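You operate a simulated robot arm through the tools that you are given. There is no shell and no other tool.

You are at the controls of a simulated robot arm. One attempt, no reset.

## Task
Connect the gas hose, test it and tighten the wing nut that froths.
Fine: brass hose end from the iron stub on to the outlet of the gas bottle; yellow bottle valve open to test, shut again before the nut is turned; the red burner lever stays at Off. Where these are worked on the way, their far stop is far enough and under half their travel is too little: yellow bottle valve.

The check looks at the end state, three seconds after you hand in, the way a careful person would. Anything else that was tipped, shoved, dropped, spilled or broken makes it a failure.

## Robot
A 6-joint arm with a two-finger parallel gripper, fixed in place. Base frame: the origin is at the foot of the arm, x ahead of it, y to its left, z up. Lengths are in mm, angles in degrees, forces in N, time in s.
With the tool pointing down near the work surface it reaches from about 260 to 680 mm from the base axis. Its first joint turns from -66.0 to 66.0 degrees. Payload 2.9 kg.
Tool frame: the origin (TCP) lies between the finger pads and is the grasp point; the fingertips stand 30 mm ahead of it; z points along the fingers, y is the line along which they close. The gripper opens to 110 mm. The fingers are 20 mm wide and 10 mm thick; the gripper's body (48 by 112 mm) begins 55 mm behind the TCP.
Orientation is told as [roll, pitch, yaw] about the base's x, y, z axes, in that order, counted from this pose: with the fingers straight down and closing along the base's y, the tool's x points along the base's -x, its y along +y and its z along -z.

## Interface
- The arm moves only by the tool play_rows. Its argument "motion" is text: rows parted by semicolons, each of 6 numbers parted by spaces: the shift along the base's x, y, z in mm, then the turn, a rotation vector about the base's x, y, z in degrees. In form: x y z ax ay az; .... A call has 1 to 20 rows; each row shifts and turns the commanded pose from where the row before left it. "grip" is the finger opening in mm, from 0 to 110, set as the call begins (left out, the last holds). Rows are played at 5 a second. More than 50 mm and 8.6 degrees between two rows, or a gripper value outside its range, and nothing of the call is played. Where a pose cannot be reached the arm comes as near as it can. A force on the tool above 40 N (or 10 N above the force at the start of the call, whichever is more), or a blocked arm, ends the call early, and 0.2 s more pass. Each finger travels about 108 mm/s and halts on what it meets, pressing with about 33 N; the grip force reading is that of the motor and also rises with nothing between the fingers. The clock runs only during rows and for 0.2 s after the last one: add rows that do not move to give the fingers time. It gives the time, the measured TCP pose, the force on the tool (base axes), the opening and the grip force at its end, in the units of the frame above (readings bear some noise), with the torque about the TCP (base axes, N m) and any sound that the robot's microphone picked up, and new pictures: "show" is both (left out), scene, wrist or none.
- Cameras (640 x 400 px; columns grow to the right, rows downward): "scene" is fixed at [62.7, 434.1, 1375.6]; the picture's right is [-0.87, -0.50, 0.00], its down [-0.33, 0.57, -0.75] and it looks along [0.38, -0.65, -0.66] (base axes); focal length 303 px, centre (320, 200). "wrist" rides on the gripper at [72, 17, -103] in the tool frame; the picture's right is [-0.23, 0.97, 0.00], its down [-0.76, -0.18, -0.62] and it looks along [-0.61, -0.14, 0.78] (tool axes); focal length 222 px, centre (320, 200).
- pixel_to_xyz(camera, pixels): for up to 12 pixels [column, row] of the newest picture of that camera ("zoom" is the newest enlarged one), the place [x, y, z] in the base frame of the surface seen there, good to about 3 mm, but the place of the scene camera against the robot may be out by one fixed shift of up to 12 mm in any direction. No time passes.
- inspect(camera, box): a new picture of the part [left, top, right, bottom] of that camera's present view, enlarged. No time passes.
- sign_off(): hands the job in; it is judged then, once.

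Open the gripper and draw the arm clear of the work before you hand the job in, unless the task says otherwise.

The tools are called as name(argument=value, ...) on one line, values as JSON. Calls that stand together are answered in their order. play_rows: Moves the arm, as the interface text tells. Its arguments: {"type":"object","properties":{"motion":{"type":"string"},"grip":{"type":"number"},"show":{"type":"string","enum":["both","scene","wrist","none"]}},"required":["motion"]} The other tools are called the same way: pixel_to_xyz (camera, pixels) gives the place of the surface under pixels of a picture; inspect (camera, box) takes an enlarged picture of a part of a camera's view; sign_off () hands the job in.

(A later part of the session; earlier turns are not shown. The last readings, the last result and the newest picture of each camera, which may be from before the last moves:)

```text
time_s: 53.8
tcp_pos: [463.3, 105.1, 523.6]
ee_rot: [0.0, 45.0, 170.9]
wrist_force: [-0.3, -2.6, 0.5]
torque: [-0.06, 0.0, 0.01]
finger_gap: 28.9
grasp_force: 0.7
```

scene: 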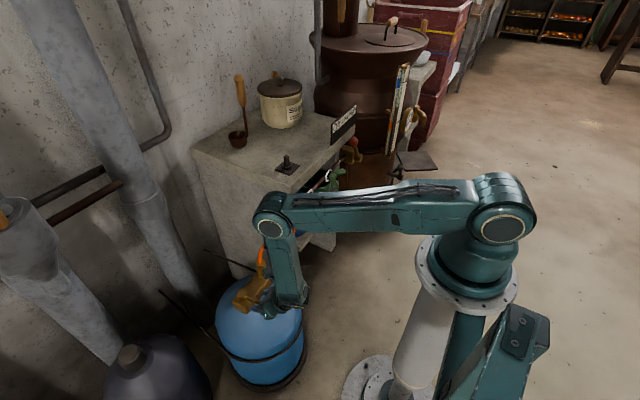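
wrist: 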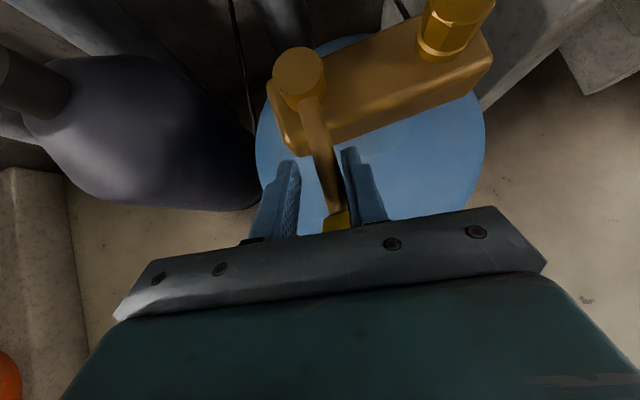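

The lever moves with about 2.6 N toward +y. I continue along the arc, turning the tool partway with it.

play_rows(motion="1.2 6.5 0 0 0 -3; 1.7 6.4 0 0 0 -3; 2.3 6.2 0 0 0 -3; 2.8 6.0 0 0 0 -3; 3.3 5.8 0 0 0 -3; 3.9 5.4 0 0 0 -3; 4.2 5.0 0 0 0 -3; 4.8 4.7 0 0 0 -3", show="wrist")

```text
time_s: 55.6
tcp_pos: [488.6, 149.4, 522.9]
ee_rot: [0.0, 45.1, 146.8]
wrist_force: [-2.0, -1.2, -1.4]
torque: [0.04, 0.11, -0.07]
finger_gap: 29.5
grasp_force: 1.1
```

wrist: 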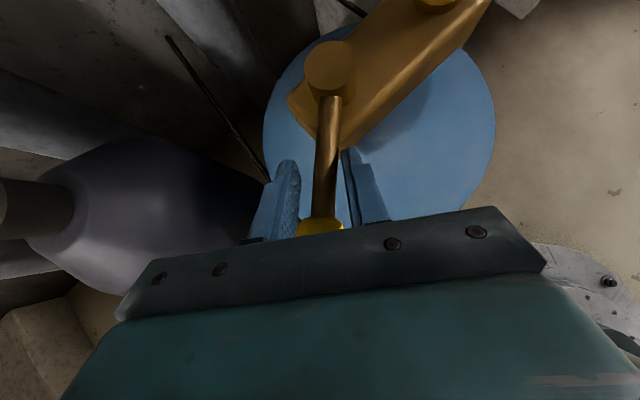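

The lever follows (about 50° turned so far). I continue toward the far stop, checking the force.

play_rows(motion="5.0 4.3 0 0 0 -2; 5.5 3.7 0 0 0 -2; 5.7 3.3 0 0 0 -2; 6.1 2.8 0 0 0 -2; 6.2 2.3 0 0 0 -2", show="both")

```text
time_s: 56.6
tcp_pos: [499.3, 153.4, 514.8]
ee_rot: [2.6, 44.6, 140.3]
wrist_force: [-9.8, -11.2, -3.5]
torque: [-0.16, -0.06, -0.36]
finger_gap: 35.4
grasp_force: 7.4
stopped in row 5: the force on the tool passed its limit at 42 N (the readings are from after the stop); the commanded pose is now the measured one
```

scene: 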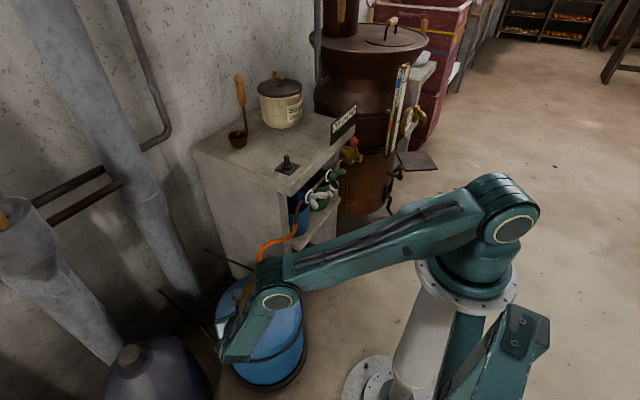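
wrist: 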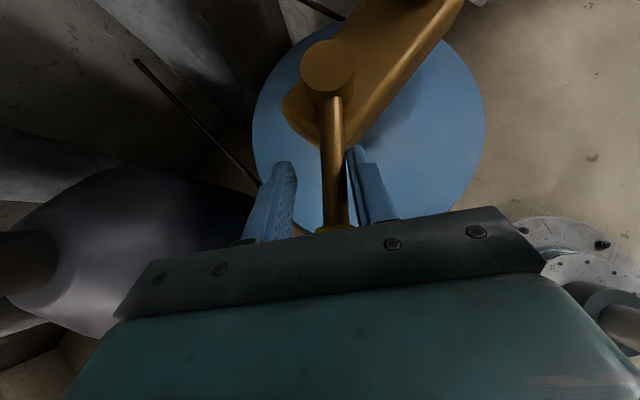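

The call stopped at 42 N: either the lever's stop or an arm contact. I measure the lever angle and the positions of the arm links.

pixel_to_xyz(camera="wrist", pixels=[[328, 68], [330, 105], [332, 140], [335, 180], [337, 205], [330, 228], [345, 140], [320, 140]])

pixel_to_xyz(camera="scene", pixels=[[275, 300], [277, 312], [250, 325], [235, 345], [290, 285], [228, 350], [265, 315], [350, 255], [225, 325], [262, 330]])

inspect(camera="scene", box=[190, 220, 350, 380])

inspect(camera="wrist", box=[220, 80, 440, 250])

```text
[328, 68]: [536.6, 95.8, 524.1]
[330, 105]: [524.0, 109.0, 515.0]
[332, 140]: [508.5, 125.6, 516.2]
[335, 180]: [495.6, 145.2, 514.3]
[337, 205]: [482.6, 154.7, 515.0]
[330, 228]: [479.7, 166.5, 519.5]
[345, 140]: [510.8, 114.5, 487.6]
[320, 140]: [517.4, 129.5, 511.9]
```

```text
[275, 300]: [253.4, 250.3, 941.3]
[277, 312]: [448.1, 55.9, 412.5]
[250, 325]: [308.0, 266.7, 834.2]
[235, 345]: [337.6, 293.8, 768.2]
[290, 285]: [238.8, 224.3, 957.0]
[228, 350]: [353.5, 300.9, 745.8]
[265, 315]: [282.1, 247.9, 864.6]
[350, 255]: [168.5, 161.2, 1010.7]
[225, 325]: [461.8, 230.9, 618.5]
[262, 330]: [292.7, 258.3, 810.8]
```

```text
2.50 times, centred on (270, 300) of scene
```

zoom: 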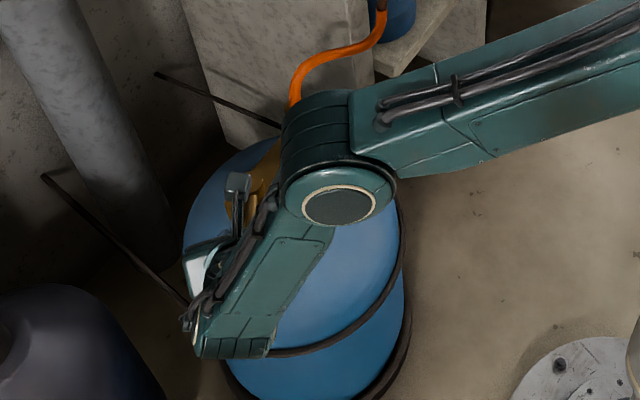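

```text
2.35 times, centred on (330, 165) of wrist
```

zoom: 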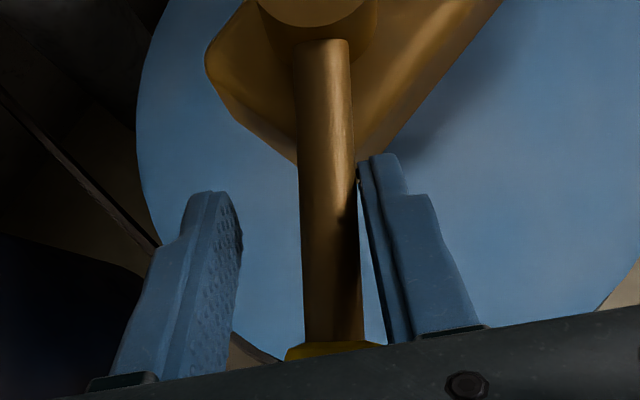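

The links are clear, and the lever now stands at azimuth ≈132°, about 56° from where it began, firm against something — probably its stop. I look at the wing nuts for froth now.

inspect(camera="scene", box=[285, 130, 375, 230])

inspect(camera="scene", box=[300, 160, 350, 215])

```text
4.00 times, centred on (330, 180) of scene
```

zoom: 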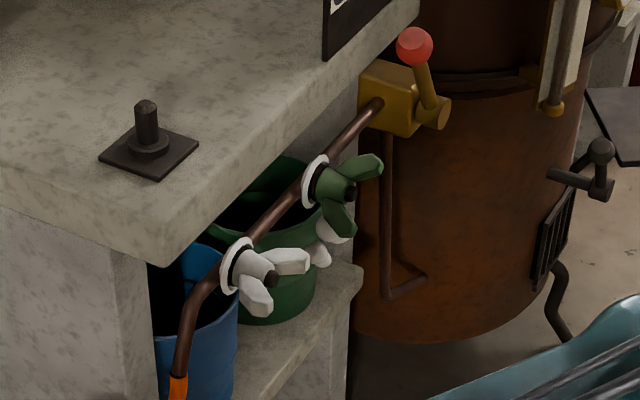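

```text
7.27 times, centred on (325, 188) of scene
```

zoom: 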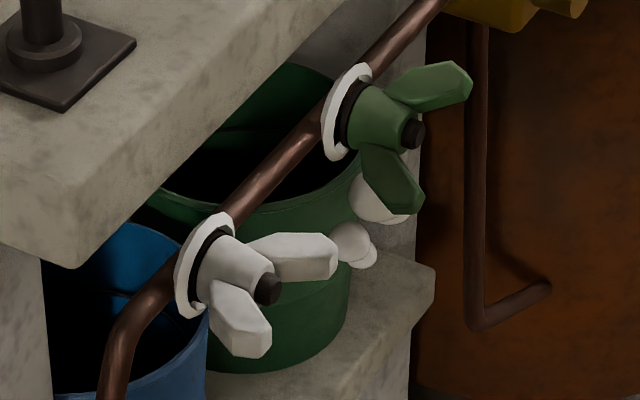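

White froth blobs hang under the green nut at zoom (380,195) and (355,245) that were not there at the start. I measure where they are, and let a second pass to see if they grow.

pixel_to_xyz(camera="zoom", pixels=[[385, 205], [355, 240], [370, 190], [405, 218], [350, 100], [410, 180], [440, 85], [200, 270], [300, 255], [245, 330], [412, 134], [267, 289]])

play_rows(motion="0 0 0 0 0 0; 0 0 0 0 0 0; 0 0 0 0 0 0; 0 0 0 0 0 0; 0 0 0 0 0 0", show="both")

inspect(camera="scene", box=[300, 160, 350, 215])

```text
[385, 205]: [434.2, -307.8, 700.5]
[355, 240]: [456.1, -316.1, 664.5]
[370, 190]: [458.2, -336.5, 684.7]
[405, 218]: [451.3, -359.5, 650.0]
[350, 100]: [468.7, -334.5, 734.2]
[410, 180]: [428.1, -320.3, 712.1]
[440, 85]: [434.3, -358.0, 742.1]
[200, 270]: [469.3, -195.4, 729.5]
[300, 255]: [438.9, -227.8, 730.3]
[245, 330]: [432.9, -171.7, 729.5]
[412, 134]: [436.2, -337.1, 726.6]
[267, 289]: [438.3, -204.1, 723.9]
```

```text
time_s: 57.8
tcp_pos: [499.7, 155.7, 516.2]
ee_rot: [2.5, 44.6, 140.3]
wrist_force: [-10.6, -18.8, -6.8]
torque: [0.03, 0.1, -0.42]
finger_gap: 39.2
grasp_force: 11.3
```

scene: 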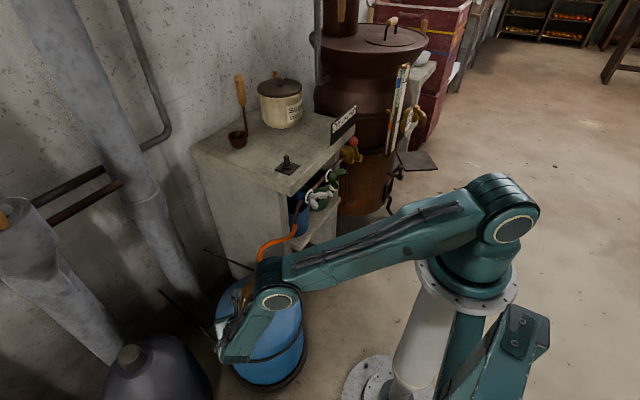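
wrist: 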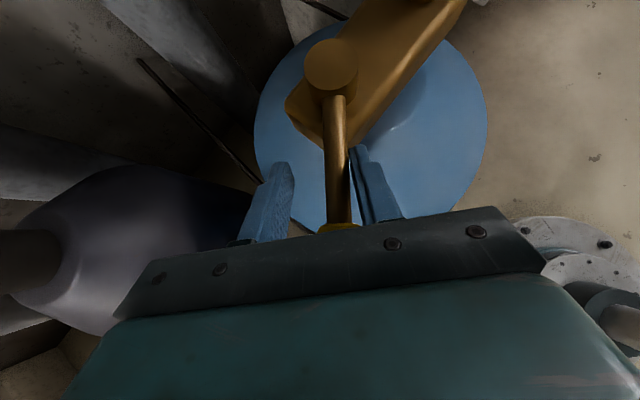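

```text
7.27 times, centred on (325, 188) of scene
```

zoom: 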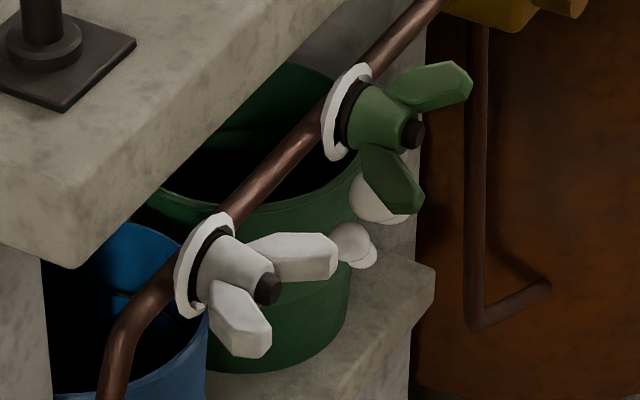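

The froth is at (456,-316…-336, 665–690), right under the green nut (y≈-337); the white nut (y≈-204) stays clean. So the green one leaks, and now I swing the lever back to shut, relieving the strain first.

play_rows(motion="-5 -2 3.5 1.4 -1.1 1.7; -5.3 -2 3 0 0 0; -5.3 -5.2 0 0 0 3.6; -4.2 -5.0 0 0 0 3.6; -3.9 -5.4 0 0 0 3.6; -3.3 -5.8 0 0 0 3.6; -2.8 -6 0 0 0 3.6", grip=28, show="both")

inspect(camera="scene", box=[300, 160, 350, 215])

```text
time_s: 59.4
tcp_pos: [472.2, 127.1, 522.7]
ee_rot: [-0.7, 44.6, 158.1]
wrist_force: [0.5, 0.9, 0.1]
torque: [0.03, 0.01, -0.01]
finger_gap: 28.6
grasp_force: 0.2
```

scene: 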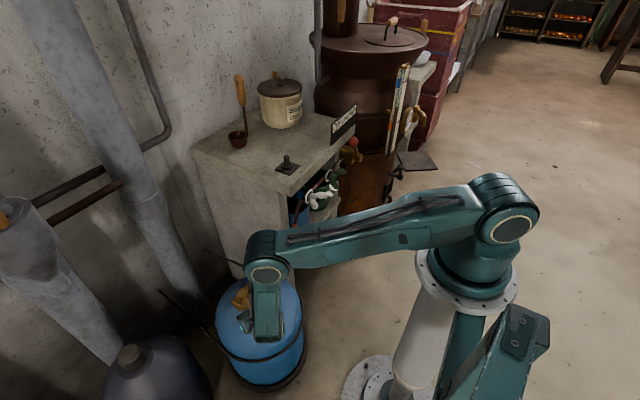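
wrist: 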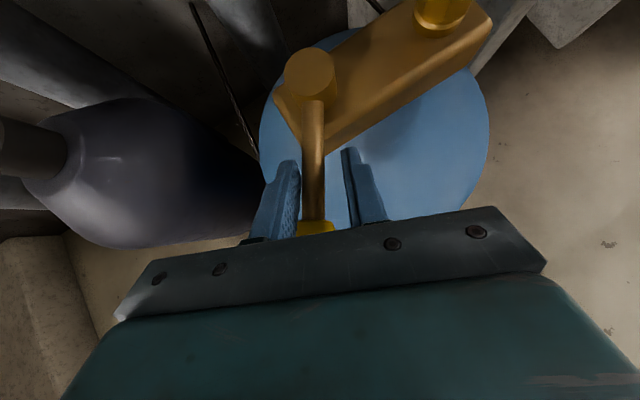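

```text
7.27 times, centred on (325, 188) of scene
```

zoom: 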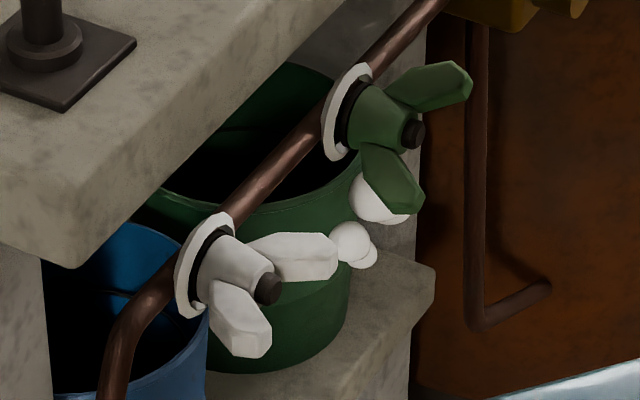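

The left finger now pushes the shaft back. I continue the reverse arc toward the shut stop.

play_rows(motion="-2.3 -6.2 0 0 0 3.6; -1.7 -6.4 0 0 0 3.6; -1.2 -6.5 0 0 0 3.6; -0.6 -6.6 0 0 0 3.6; 0 -6.6 0 0 0 3.6; 0.5 -6.6 0 0 0 2", show="wrist")

pixel_to_xyz(camera="wrist", pixels=[[290, 75], [300, 105], [307, 140], [313, 180], [318, 205]])

```text
time_s: 60.8
tcp_pos: [466.9, 87.9, 524.1]
ee_rot: [-0.6, 44.6, 178.0]
wrist_force: [-0.9, 2.1, -1.3]
torque: [0.02, 0.05, 0.1]
finger_gap: 29.1
grasp_force: 1.1
```

wrist: 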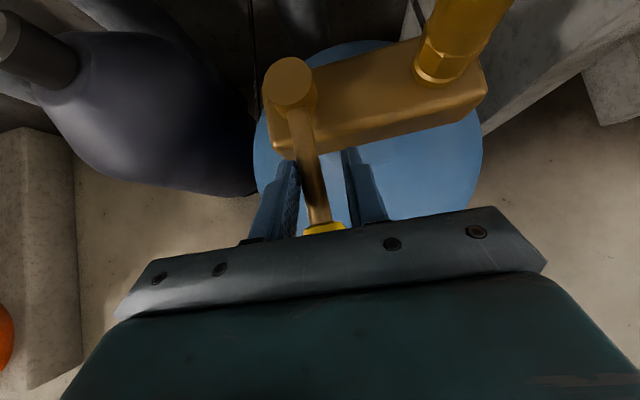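

```text
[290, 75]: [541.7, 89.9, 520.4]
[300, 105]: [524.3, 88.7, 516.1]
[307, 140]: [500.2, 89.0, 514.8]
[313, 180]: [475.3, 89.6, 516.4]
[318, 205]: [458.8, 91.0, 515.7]
```

The shaft is back to about azimuth 182°, still ~5° short of where it began. I push on gently to the shut stop.

play_rows(motion="0.6 -3.5 0 0 0 0; 0.6 -3 0 0 0 0", show="none")

play_rows(motion="0.4 -2 0 0 0 0; 0 0 0 0 0 0", show="wrist")

pixel_to_xyz(camera="wrist", pixels=[[285, 80], [297, 105], [305, 140], [314, 180], [320, 205]])

```text
time_s: 61.4
tcp_pos: [467.5, 81.0, 524.1]
ee_rot: [-0.7, 44.7, 178.0]
wrist_force: [-3.9, 9.7, -0.5]
torque: [0.15, 0.1, 0.31]
finger_gap: 32.5
grasp_force: 4.8
```

```text
time_s: 62.0
tcp_pos: [468.5, 80.1, 523.6]
ee_rot: [-0.8, 44.5, 178.0]
wrist_force: [-8.9, 15.8, 2.5]
torque: [0.31, 0.11, 0.61]
finger_gap: 36.3
grasp_force: 8.7
```

wrist: 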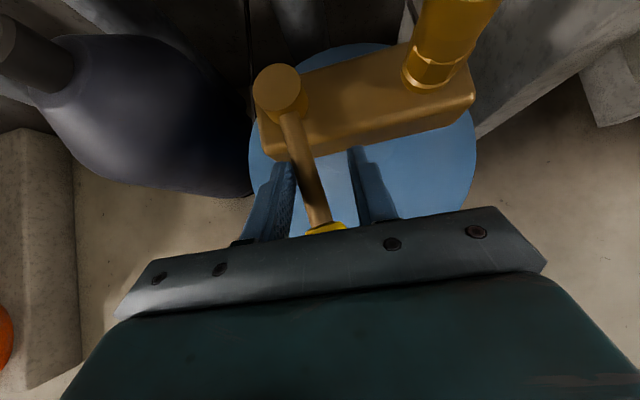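

```text
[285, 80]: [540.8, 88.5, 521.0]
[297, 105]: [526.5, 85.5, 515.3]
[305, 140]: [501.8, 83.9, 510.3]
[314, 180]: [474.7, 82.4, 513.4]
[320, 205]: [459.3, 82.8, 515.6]
```

Force rose to ~18 N with the lever back on its starting line: shut stop reached. I recentre, open the fingers and back out.

play_rows(motion="-1 4 0 0 0 0; -1 2 0 0 0 0; 0 0 0 0 0 0; 0 0 0 0 0 0; -7 0 7 0 0 0; -7 0 7 0 0 0; -7 0 7 0 0 0; -7 0 7 0 0 0; -7 0 7 0 0 0; -7 0 7 0 0 0; -7 0 7 0 0 0; -7 0 7 0 0 0; 0 0 20 0 0 0; 0 0 0 0 0 0", grip=50, show="both")

pixel_to_xyz(camera="wrist", pixels=[[338, 177], [312, 92], [322, 130], [328, 148]])

inspect(camera="scene", box=[300, 160, 350, 215])

```text
time_s: 65.0
tcp_pos: [410.0, 83.6, 600.0]
ee_rot: [-0.6, 44.6, 177.9]
wrist_force: [1.0, -0.5, -0.6]
torque: [-0.01, -0.03, 0.05]
finger_gap: 50.2
grasp_force: 0.0
```

scene: 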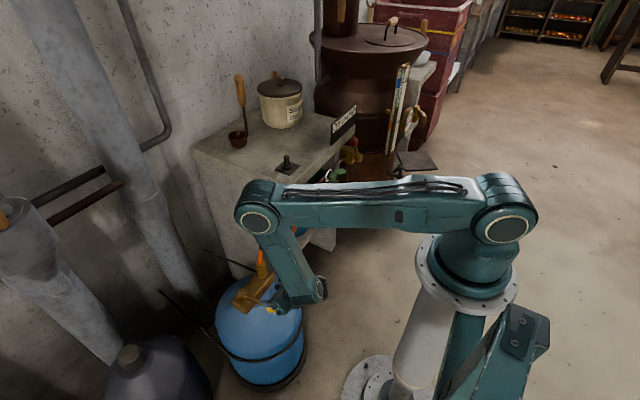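
wrist: 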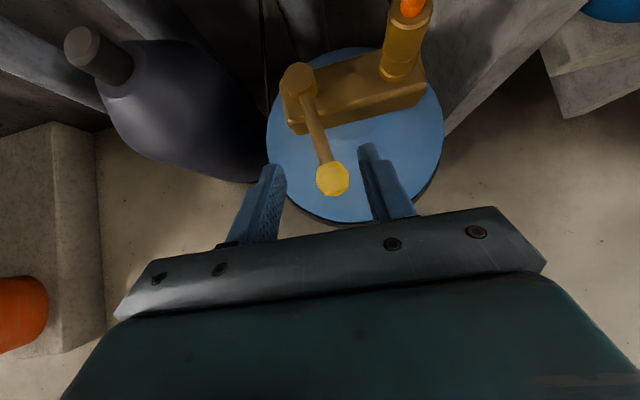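

```text
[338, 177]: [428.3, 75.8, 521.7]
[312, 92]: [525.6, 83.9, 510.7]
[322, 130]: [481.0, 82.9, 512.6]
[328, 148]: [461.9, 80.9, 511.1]
```

```text
7.27 times, centred on (325, 188) of scene
```

zoom: 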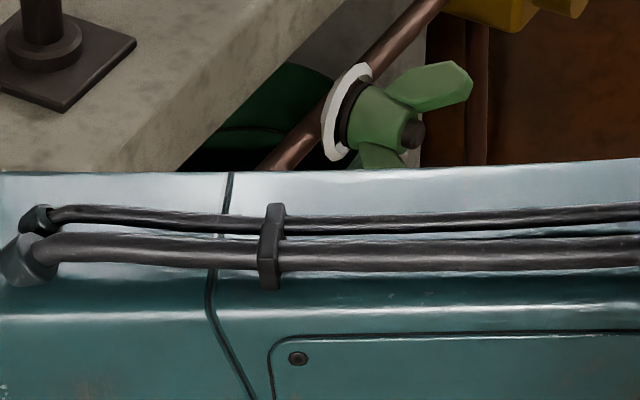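

The lever is back on its shut stop and the end sits on the outlet. Now to the green nut: I pull back and up first, then sweep to -y at x≈370, z≈800, clear of hose and nuts.

play_rows(motion="-10 0 40 0 0 0; -10 0 40 0 0 0; -10 0 40 0 0 0; -10 -10 40 0 0 0; 0 -20 40 0 0 0; 0 -30 0 0 0 0; 0 -30 0 0 0 0; 0 -30 0 0 0 0; 0 -30 0 0 0 0; 0 -30 0 0 0 0; 0 -30 0 0 0 0; 0 -30 0 0 0 0; 0 -30 0 0 0 0; 0 -30 0 0 0 0; 0 -30 0 0 0 0; 0 -30 0 0 0 0; 0 -30 0 0 0 0; 0 -20 0 0 0 0; 0 0 0 0 0 0", grip=70, show="both")

inspect(camera="wrist", box=[180, 20, 460, 220])

```text
time_s: 69.0
tcp_pos: [366.6, -4.6, 796.1]
ee_rot: [-0.3, 44.8, 177.9]
wrist_force: [0.2, -0.2, 0.2]
torque: [0.02, -0.01, -0.03]
finger_gap: 70.0
grasp_force: 0.1
out of reach, approached as far as the arm can: row 8, 9, 10, 11, 12, 13, 14, 15, 16, 17, 18
```

scene: 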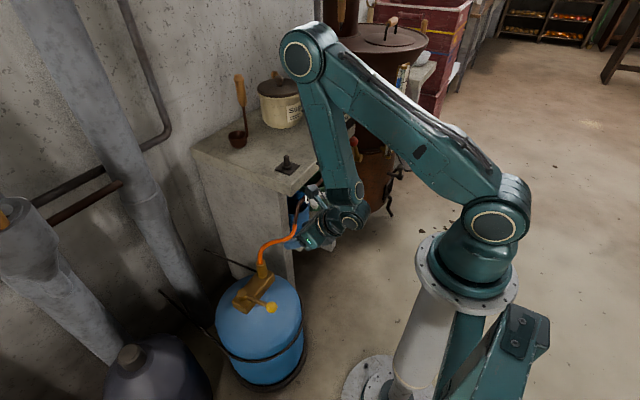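
wrist: 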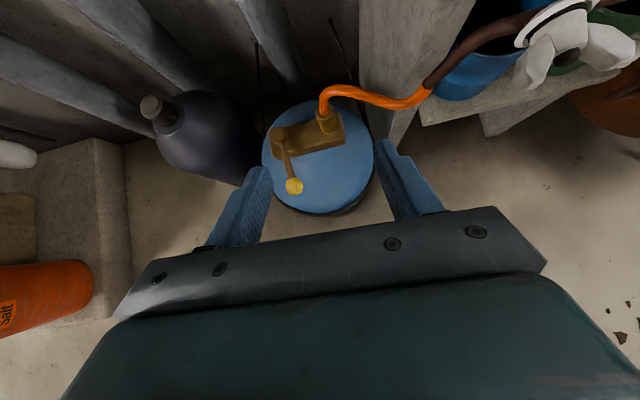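

```text
2.00 times, centred on (320, 120) of wrist
```

zoom: 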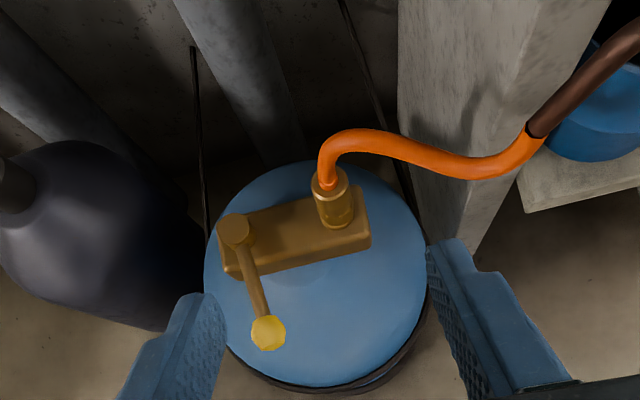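

At yaw 180 the wrist is at its turning limit, so y stopped at -5. I unwind the tool about its own axis by ~118° (camera to the side), then sweep on toward the nut.

play_rows(motion="0 0 0 5.56 0 -5.56; 0 0 0 5.56 0 -5.56; 0 0 0 5.56 0 -5.56; 0 0 0 5.56 0 -5.56; 0 0 0 5.56 0 -5.56; 0 0 0 5.56 0 -5.56; 0 0 0 5.56 0 -5.56; 0 0 0 5.56 0 -5.56; 0 0 0 5.56 0 -5.56; 0 0 0 5.56 0 -5.56; 0 0 0 5.56 0 -5.56; 0 0 0 5.56 0 -5.56; 0 0 0 5.56 0 -5.56; 0 0 0 5.56 0 -5.56; 0 0 0 5.56 0 -5.56; 0 0 0 0 0 0", show="both")

```text
time_s: 72.4
tcp_pos: [368.9, -4.3, 797.7]
ee_rot: [-40.4, -20.7, 68.4]
wrist_force: [-1.1, 0.2, 0.8]
torque: [0.03, -0.01, 0.0]
finger_gap: 69.9
grasp_force: 0.0
```

scene: 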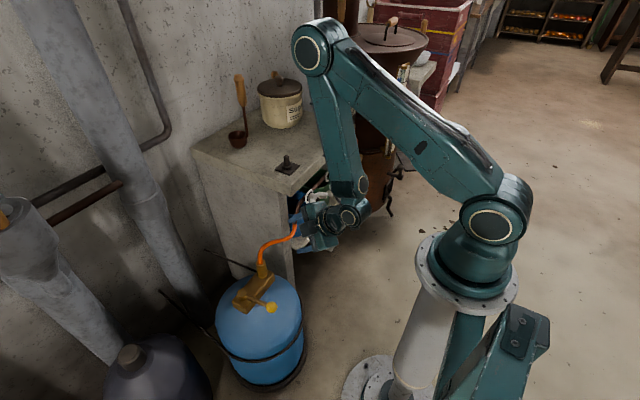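
wrist: 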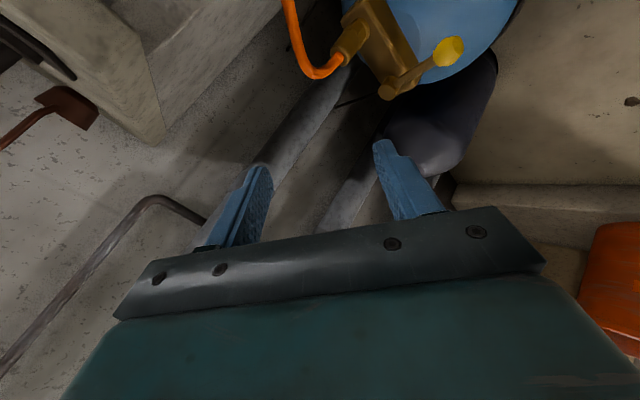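

The tool axis is unchanged and the roll is now free. I narrow the fingers and sweep to y≈-300 at this height, keeping away from the red lever at (431,-434,821).

play_rows(motion="-1 -30 0 0 0 0; -1 -30 0 0 0 0; -1 -30 0 0 0 0; -1 -30 0 0 0 0; -1 -30 0 0 0 0; -1 -30 0 0 0 0; -1 -30 0 0 0 0; -1 -30 0 0 0 0; -1 -30 0 0 0 0; -1 -26 0 0 0 0; 0 0 0 0 0 0", grip=40, show="both")

```text
time_s: 74.8
tcp_pos: [361.8, -299.0, 795.4]
ee_rot: [-40.4, -20.7, 68.6]
wrist_force: [0.1, 0.0, -0.5]
torque: [-0.02, -0.01, -0.02]
finger_gap: 39.9
grasp_force: 0.0
```

scene: 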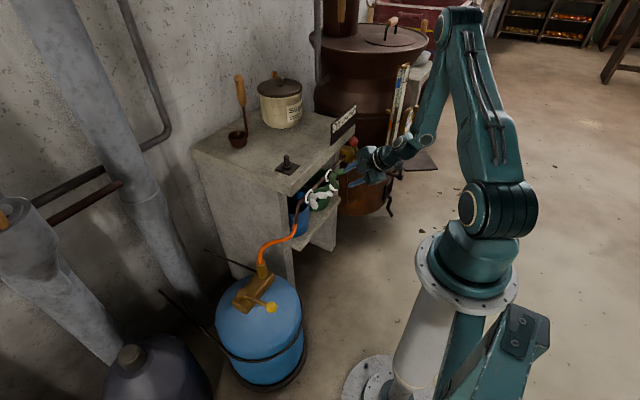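
wrist: 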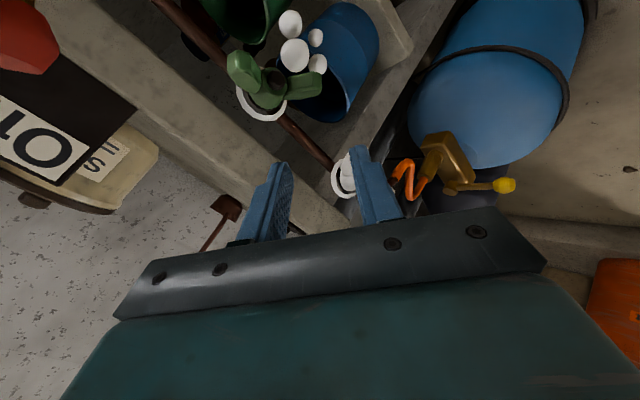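

The froth balls at wrist (290,25)–(318,65) hang right at the green nut, confirming it. I zoom in and measure the nut's hub, wings and axis.

inspect(camera="wrist", box=[190, 0, 370, 130])

pixel_to_xyz(camera="wrist", pixels=[[272, 72], [240, 62], [238, 80], [315, 80], [310, 95], [265, 100], [245, 100], [262, 115], [255, 110], [280, 95], [302, 85], [238, 70]])

```text
3.08 times, centred on (280, 65) of wrist
```

zoom: 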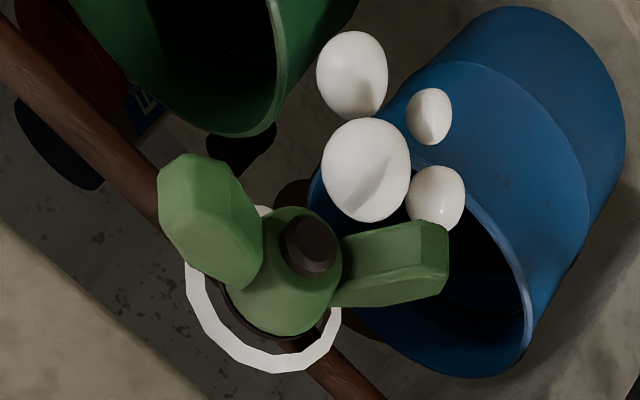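

```text
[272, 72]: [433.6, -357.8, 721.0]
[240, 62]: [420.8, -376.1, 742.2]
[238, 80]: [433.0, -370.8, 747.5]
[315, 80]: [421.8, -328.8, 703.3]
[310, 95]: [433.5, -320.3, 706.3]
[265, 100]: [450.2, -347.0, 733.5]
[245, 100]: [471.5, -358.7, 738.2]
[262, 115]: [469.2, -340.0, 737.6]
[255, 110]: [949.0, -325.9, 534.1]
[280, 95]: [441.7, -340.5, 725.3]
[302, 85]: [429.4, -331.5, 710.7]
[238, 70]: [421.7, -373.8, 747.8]
```

The nut's axis is near (y,z) = (-348,725), with wing tips at (-375,747) and (-323,704), so the wing line slopes about -40°. I tilt the tool to horizontal toward +x at a standoff in front of the nut.

play_rows(motion="-3 -8 -11.5 0 -7.5 0; -3 -8 -11.5 0 -7.5 0; -3 -8 -11.5 0 -7.5 0; -3 -8 -11.5 0 -7.5 0; -3 -8 -11.5 0 -7.5 0; -3 -8 -11.5 0 -7.5 0; 0 0 0 0 0 0", grip=60, show="both")

inspect(camera="wrist", box=[200, 60, 440, 220])

```text
time_s: 76.4
tcp_pos: [431.3, -325.9, 731.2]
ee_rot: [-84.0, -29.4, 88.0]
wrist_force: [-1.5, 3.7, 0.0]
torque: [0.13, 0.01, 0.01]
finger_gap: 60.8
grasp_force: 0.7
out of reach, approached as far as the arm can: row 1, 2, 3, 4, 5, 6
```

scene: 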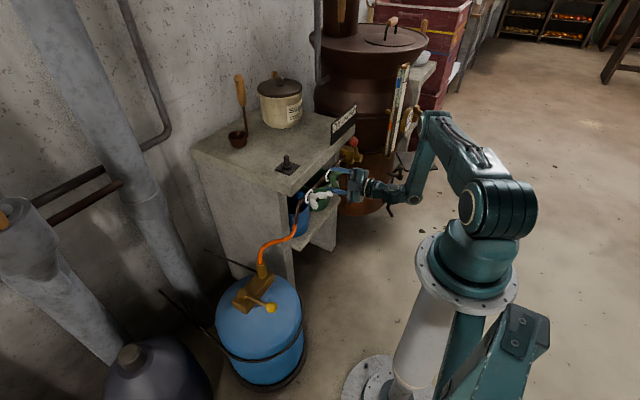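
wrist: 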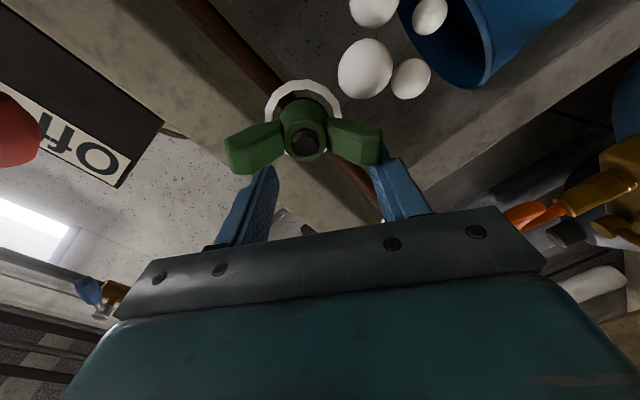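

```text
2.50 times, centred on (320, 140) of wrist
```

zoom: 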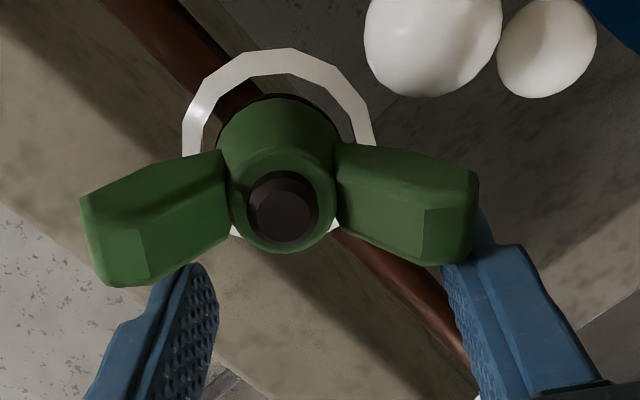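

The wrist could not do that pose: it slid forward to (431,-326,731) with a light 3.7 N touch of one finger on the lower wing (zoom 440,260). I move away sideways (+y) first to free it.

play_rows(motion="0 5 0 0 0 0; 0 8 0 0 0 0; 0 10 0 0 0 0; 0 10 0 0 0 0", show="both")

inspect(camera="scene", box=[290, 130, 430, 230])

```text
time_s: 77.4
tcp_pos: [444.7, -311.3, 728.5]
ee_rot: [-83.4, -29.3, 87.8]
wrist_force: [-0.1, -0.3, 0.1]
torque: [-0.01, 0.03, 0.0]
finger_gap: 59.8
grasp_force: 0.1
out of reach, approached as far as the arm can: row 2, 3, 4
```

scene: 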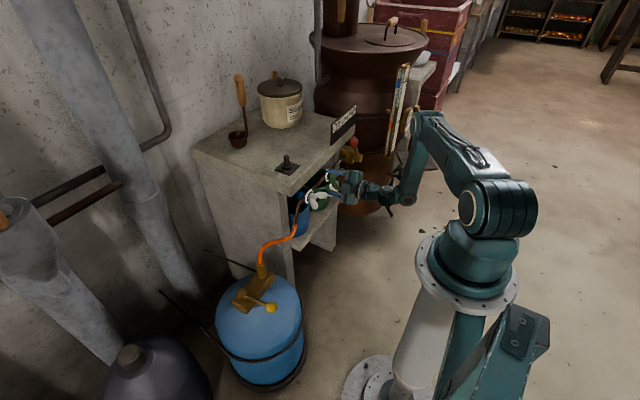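
wrist: 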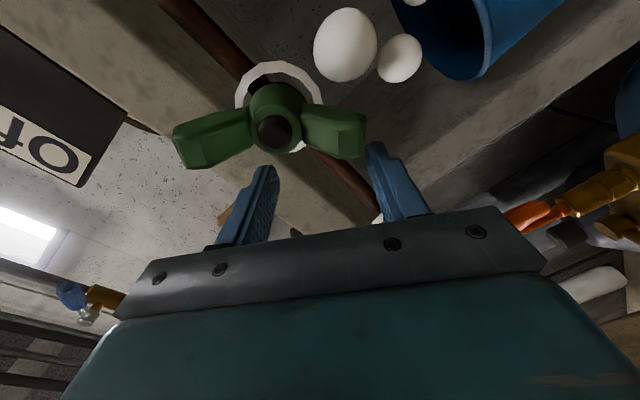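

```text
4.00 times, centred on (360, 180) of scene
```

zoom: 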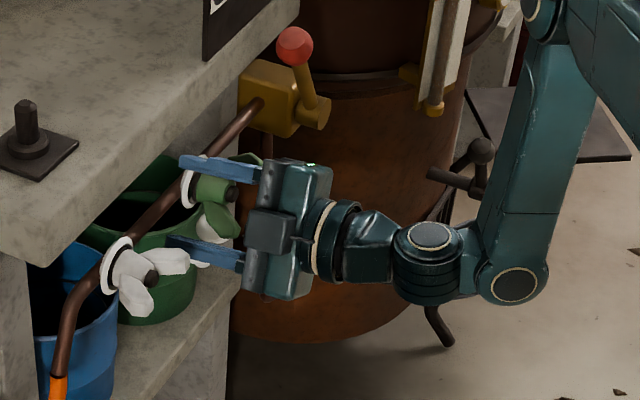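

I'm on an inner-reach boundary (TCP radius stays ≈541). I check the arm's joint positions to understand the limit before moving on.

pixel_to_xyz(camera="scene", pixels=[[467, 207], [505, 210], [430, 125], [418, 150], [410, 195], [385, 190], [367, 190], [355, 185], [455, 245], [440, 120]])

inspect(camera="scene", box=[340, 90, 560, 270])

```text
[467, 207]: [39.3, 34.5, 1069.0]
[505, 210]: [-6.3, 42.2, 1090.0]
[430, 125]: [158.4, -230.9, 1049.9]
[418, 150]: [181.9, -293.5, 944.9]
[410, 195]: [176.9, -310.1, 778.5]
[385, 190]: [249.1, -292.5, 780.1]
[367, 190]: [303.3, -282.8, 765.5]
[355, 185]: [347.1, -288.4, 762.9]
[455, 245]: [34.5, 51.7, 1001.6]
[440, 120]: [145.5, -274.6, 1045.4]
```

```text
2.22 times, centred on (450, 180) of scene
```

zoom: 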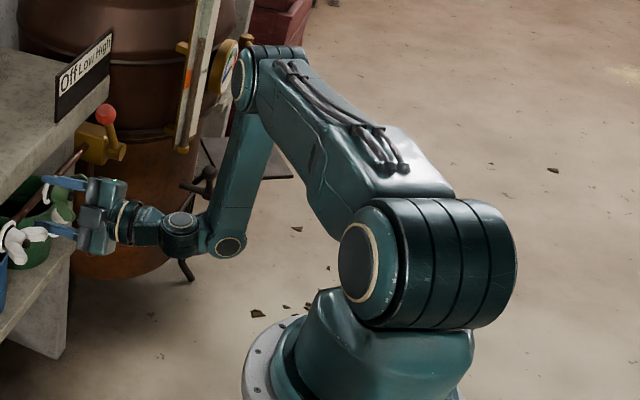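

The limit comes from the forearm being vertical (wrist bend). Letting the tool dip while backing out should be feasible, so I pitch down and retreat in small rows.

play_rows(motion="-4 0 0 0 6 0; -6 0 2 0 6 0; -8 0 3 0 6 0", show="wrist")

```text
time_s: 78.2
tcp_pos: [425.3, -310.0, 732.4]
ee_rot: [-63.5, -27.1, 78.3]
wrist_force: [-0.4, 0.0, -0.8]
torque: [0.02, -0.01, -0.01]
finger_gap: 59.7
grasp_force: 0.0
```

wrist: 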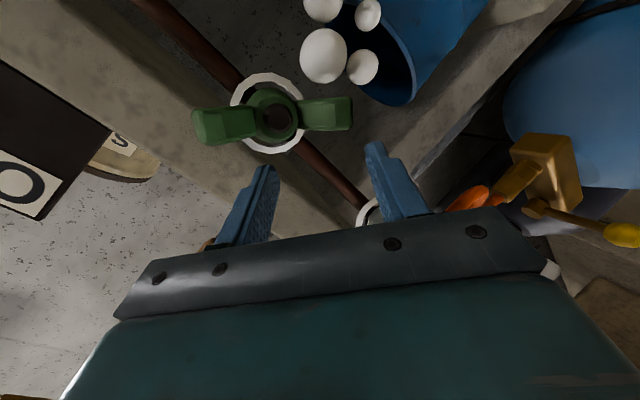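

That works without contact. I continue backing out and up until clear of the nut.

play_rows(motion="-12 0 5 0 5 0; -12 0 5 0 5 0; -12 0 6 0 5 0; -12 0 8 0 4 0; 0 0 0 0 0 0", show="both")

inspect(camera="wrist", box=[190, 40, 430, 200])

```text
time_s: 79.4
tcp_pos: [377.6, -310.5, 758.2]
ee_rot: [-43.5, -21.9, 69.8]
wrist_force: [0.4, 0.2, 0.8]
torque: [0.0, 0.03, 0.02]
finger_gap: 60.2
grasp_force: 0.1
```

scene: 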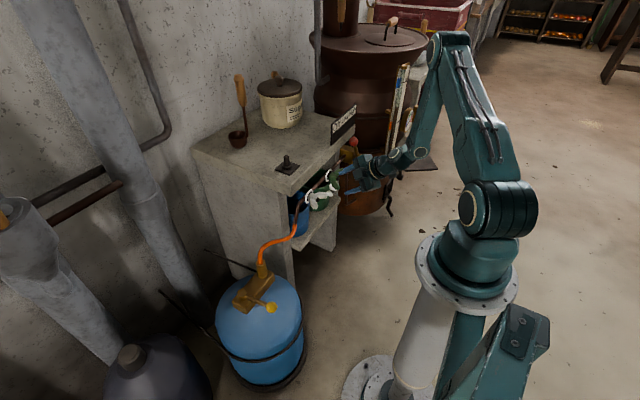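
wrist: 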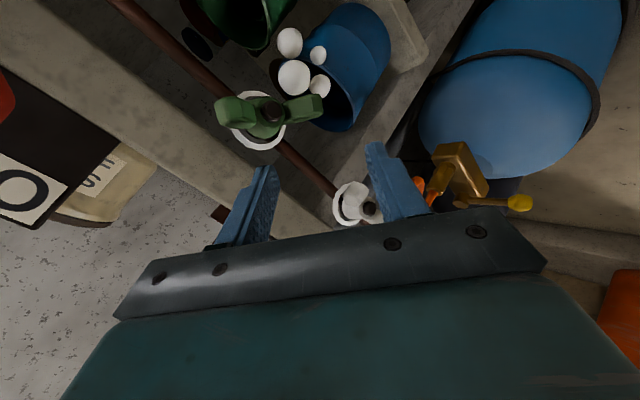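

```text
2.50 times, centred on (310, 120) of wrist
```

zoom: 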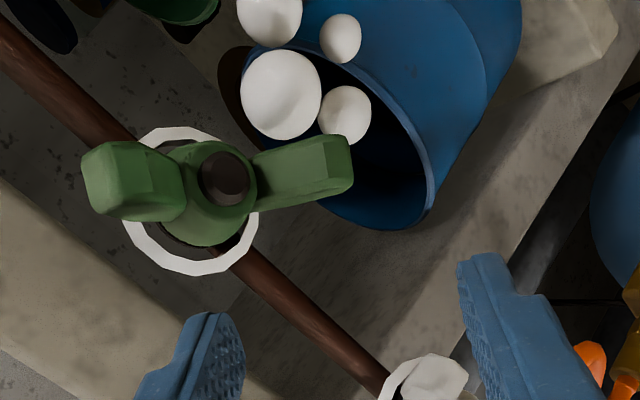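

Clear again. I measure the nut from here to see whether the touch turned it: wings at zoom (110,180) and (330,165), bolt tip at (225,178).

pixel_to_xyz(camera="zoom", pixels=[[225, 178], [215, 165], [235, 190], [100, 175], [120, 200], [95, 155], [340, 160], [330, 185], [345, 180], [270, 185], [175, 195], [215, 225]])

```text
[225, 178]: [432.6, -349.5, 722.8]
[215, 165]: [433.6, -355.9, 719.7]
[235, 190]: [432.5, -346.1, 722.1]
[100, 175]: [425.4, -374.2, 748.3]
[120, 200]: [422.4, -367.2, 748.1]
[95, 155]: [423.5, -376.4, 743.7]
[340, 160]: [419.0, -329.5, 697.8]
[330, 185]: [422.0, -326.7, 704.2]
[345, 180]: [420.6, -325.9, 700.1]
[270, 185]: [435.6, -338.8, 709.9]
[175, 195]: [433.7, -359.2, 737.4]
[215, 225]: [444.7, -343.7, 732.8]
```

The nut's axis is at (y,z) ≈ (-349.5,723.5) with wings along -45°. I move in front at a safe standoff and try rolling the tool so the fingers close across the wings (roll -75° about the tool axis), which leaves the most room for tightening.

play_rows(motion="-6 -10 8 0 0 0; -6 -14 8 0 0 0; -6 -14 8 0 0 0; 0 0 0 -5.54 -0.12 5.05; 0 0 0 -5.54 -0.12 5.05; 0 0 0 -5.54 -0.12 5.05; 0 0 0 -5.54 -0.12 5.05; 0 0 0 -5.54 -0.12 5.05; 0 0 0 0 0 0", show="wrist")

```text
time_s: 81.4
tcp_pos: [368.5, -343.5, 782.1]
ee_rot: [-47.5, 5.4, 96.3]
wrist_force: [0.7, -0.5, -0.5]
torque: [0.04, -0.03, 0.03]
finger_gap: 60.0
grasp_force: 0.0
out of reach, approached as far as the arm can: row 3
```

wrist: 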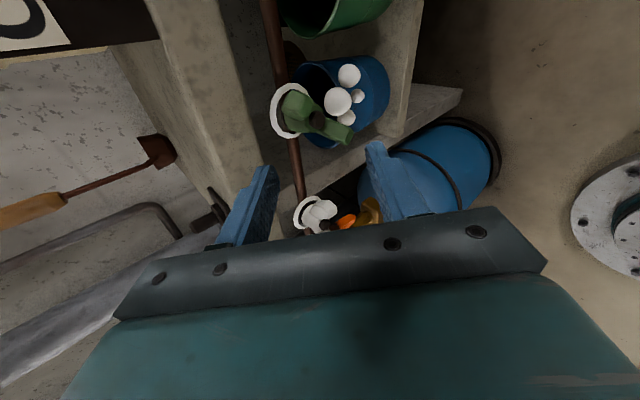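

The roll works so far. I continue the roll by another 37.5°.

play_rows(motion="0 0 0 -5.54 -0.12 5.05; 0 0 0 -5.54 -0.12 5.05; 0 0 0 -5.54 -0.12 5.05; 0 0 0 -5.54 -0.12 5.05; 0 0 0 -5.54 -0.12 5.05; 0 0 0 0 0 0", show="both")

inspect(camera="wrist", box=[220, 40, 460, 220])

```text
time_s: 82.5
tcp_pos: [489.1, -370.4, 822.9]
ee_rot: [-39.5, 26.0, 120.2]
wrist_force: [-22.7, 5.7, 15.7]
torque: [-0.11, 0.59, -0.51]
finger_gap: 59.6
grasp_force: 0.1
out of reach, approached as far as the arm can: row 2, 3, 4, 5
stopped in row 5: the force on the tool passed its limit at 95 N (the readings are from after the stop); the commanded pose is now the measured one
```

scene: 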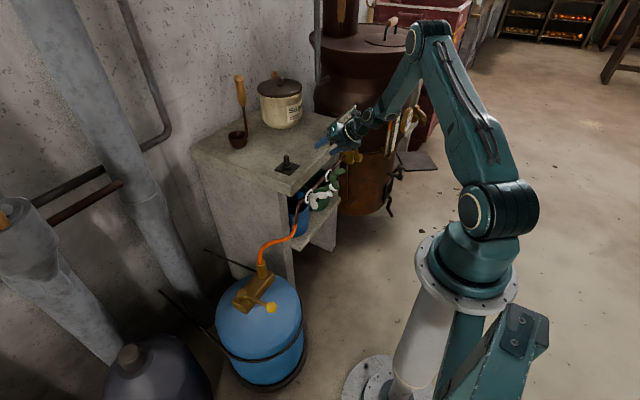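
wrist: 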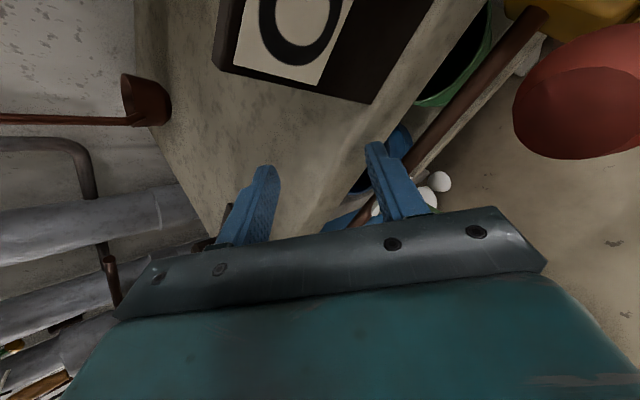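

```text
2.22 times, centred on (340, 130) of wrist
```

zoom: 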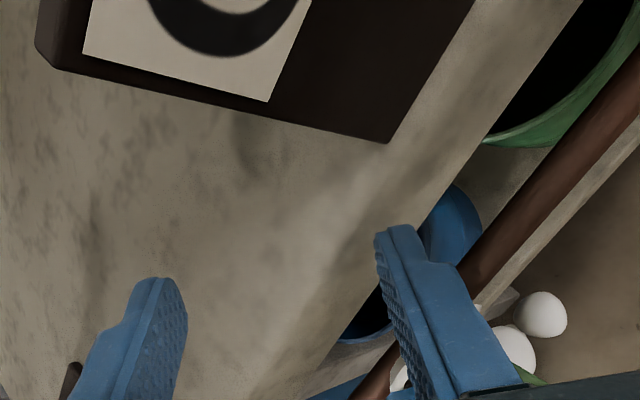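

Bad drift: the arm slid to (489,-370,823) and pressed the bench edge. Before moving I check the red lever and the surroundings closely.

inspect(camera="scene", box=[300, 90, 420, 200])

inspect(camera="wrist", box=[420, 0, 640, 200])

pixel_to_xyz(camera="wrist", pixels=[[580, 90], [520, 100], [530, 60], [600, 10], [560, 5], [400, 220], [390, 160], [260, 180], [430, 185], [330, 190]])

```text
3.64 times, centred on (360, 145) of scene
```

zoom: 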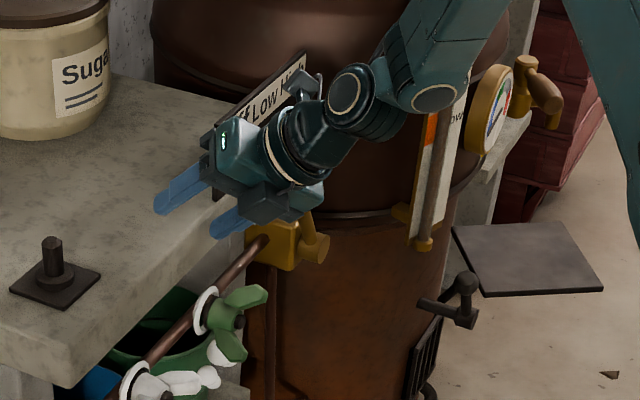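

```text
2.00 times, centred on (530, 100) of wrist
```

zoom: 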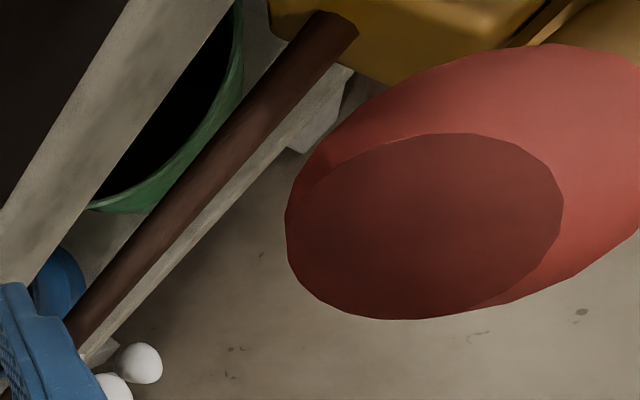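

```text
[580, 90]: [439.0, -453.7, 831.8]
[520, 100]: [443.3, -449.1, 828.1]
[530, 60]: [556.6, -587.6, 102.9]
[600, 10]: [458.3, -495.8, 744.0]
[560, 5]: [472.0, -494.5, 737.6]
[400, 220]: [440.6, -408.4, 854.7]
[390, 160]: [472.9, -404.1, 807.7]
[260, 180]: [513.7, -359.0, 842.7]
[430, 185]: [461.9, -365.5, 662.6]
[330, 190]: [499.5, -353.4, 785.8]
```

The gauge, sign and tin look untouched, but the knob now reads (440,-451,830), so I must verify it after retreating. I back off up and away while un-rolling the tool, in small rows.

play_rows(motion="-3 3 5 0 0 0; -3 4 6 2.7 0.1 -2.6", show="both")

inspect(camera="scene", box=[310, 100, 390, 180])

```text
time_s: 83.1
tcp_pos: [486.6, -363.3, 834.3]
ee_rot: [-40.9, 24.0, 117.2]
wrist_force: [-1.1, -0.1, -0.1]
torque: [0.0, 0.01, 0.0]
finger_gap: 59.9
grasp_force: 0.1
```

scene: 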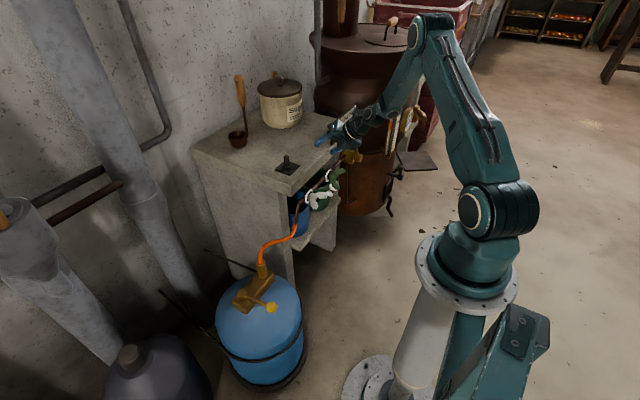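
wrist: 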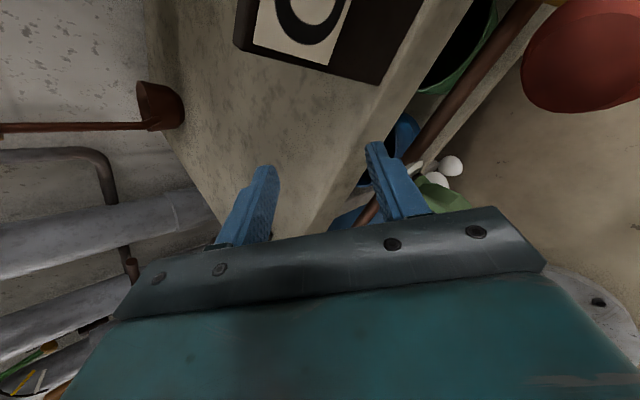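

```text
5.00 times, centred on (350, 140) of scene
```

zoom: 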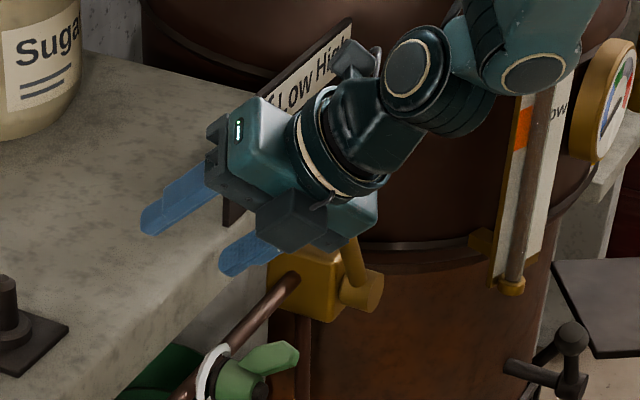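

Contact is gone (force ≈1 N). I rise and move +y while un-rolling further, then look at the red lever.

play_rows(motion="-3 6 10 4.3 0.15 -4.2; -4 6 12 4.3 0.15 -4.2; -5 6 12 4.3 0.15 -4.2; -6 6 12 4.3 0.15 -4.2; -8 6 12 4.3 0.15 -4.2; -10 4 6 4.3 0.15 -4.2; 0 0 0 0 0 0", show="both")

inspect(camera="scene", box=[310, 100, 390, 180])

inspect(camera="wrist", box=[340, 0, 640, 200])

```text
time_s: 84.7
tcp_pos: [449.6, -329.3, 898.1]
ee_rot: [-46.1, -1.3, 90.4]
wrist_force: [0.0, 0.1, -0.5]
torque: [-0.05, 0.04, 0.02]
finger_gap: 59.9
grasp_force: 0.0
```

scene: 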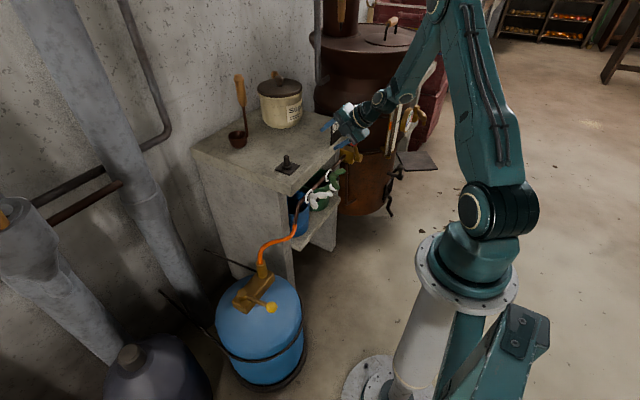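
wrist: 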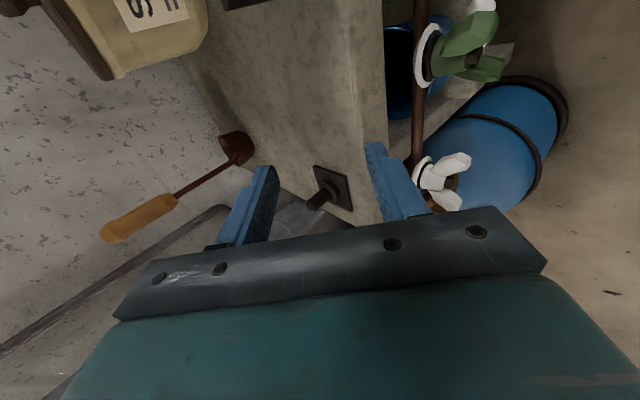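

```text
5.00 times, centred on (350, 140) of scene
```

zoom: 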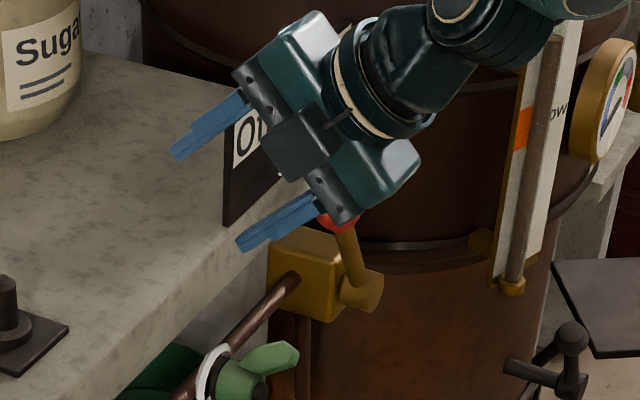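

```text
2.00 times, centred on (490, 100) of wrist
```

zoom: 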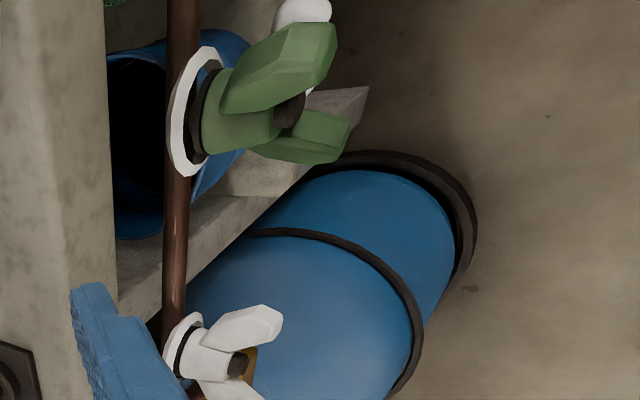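

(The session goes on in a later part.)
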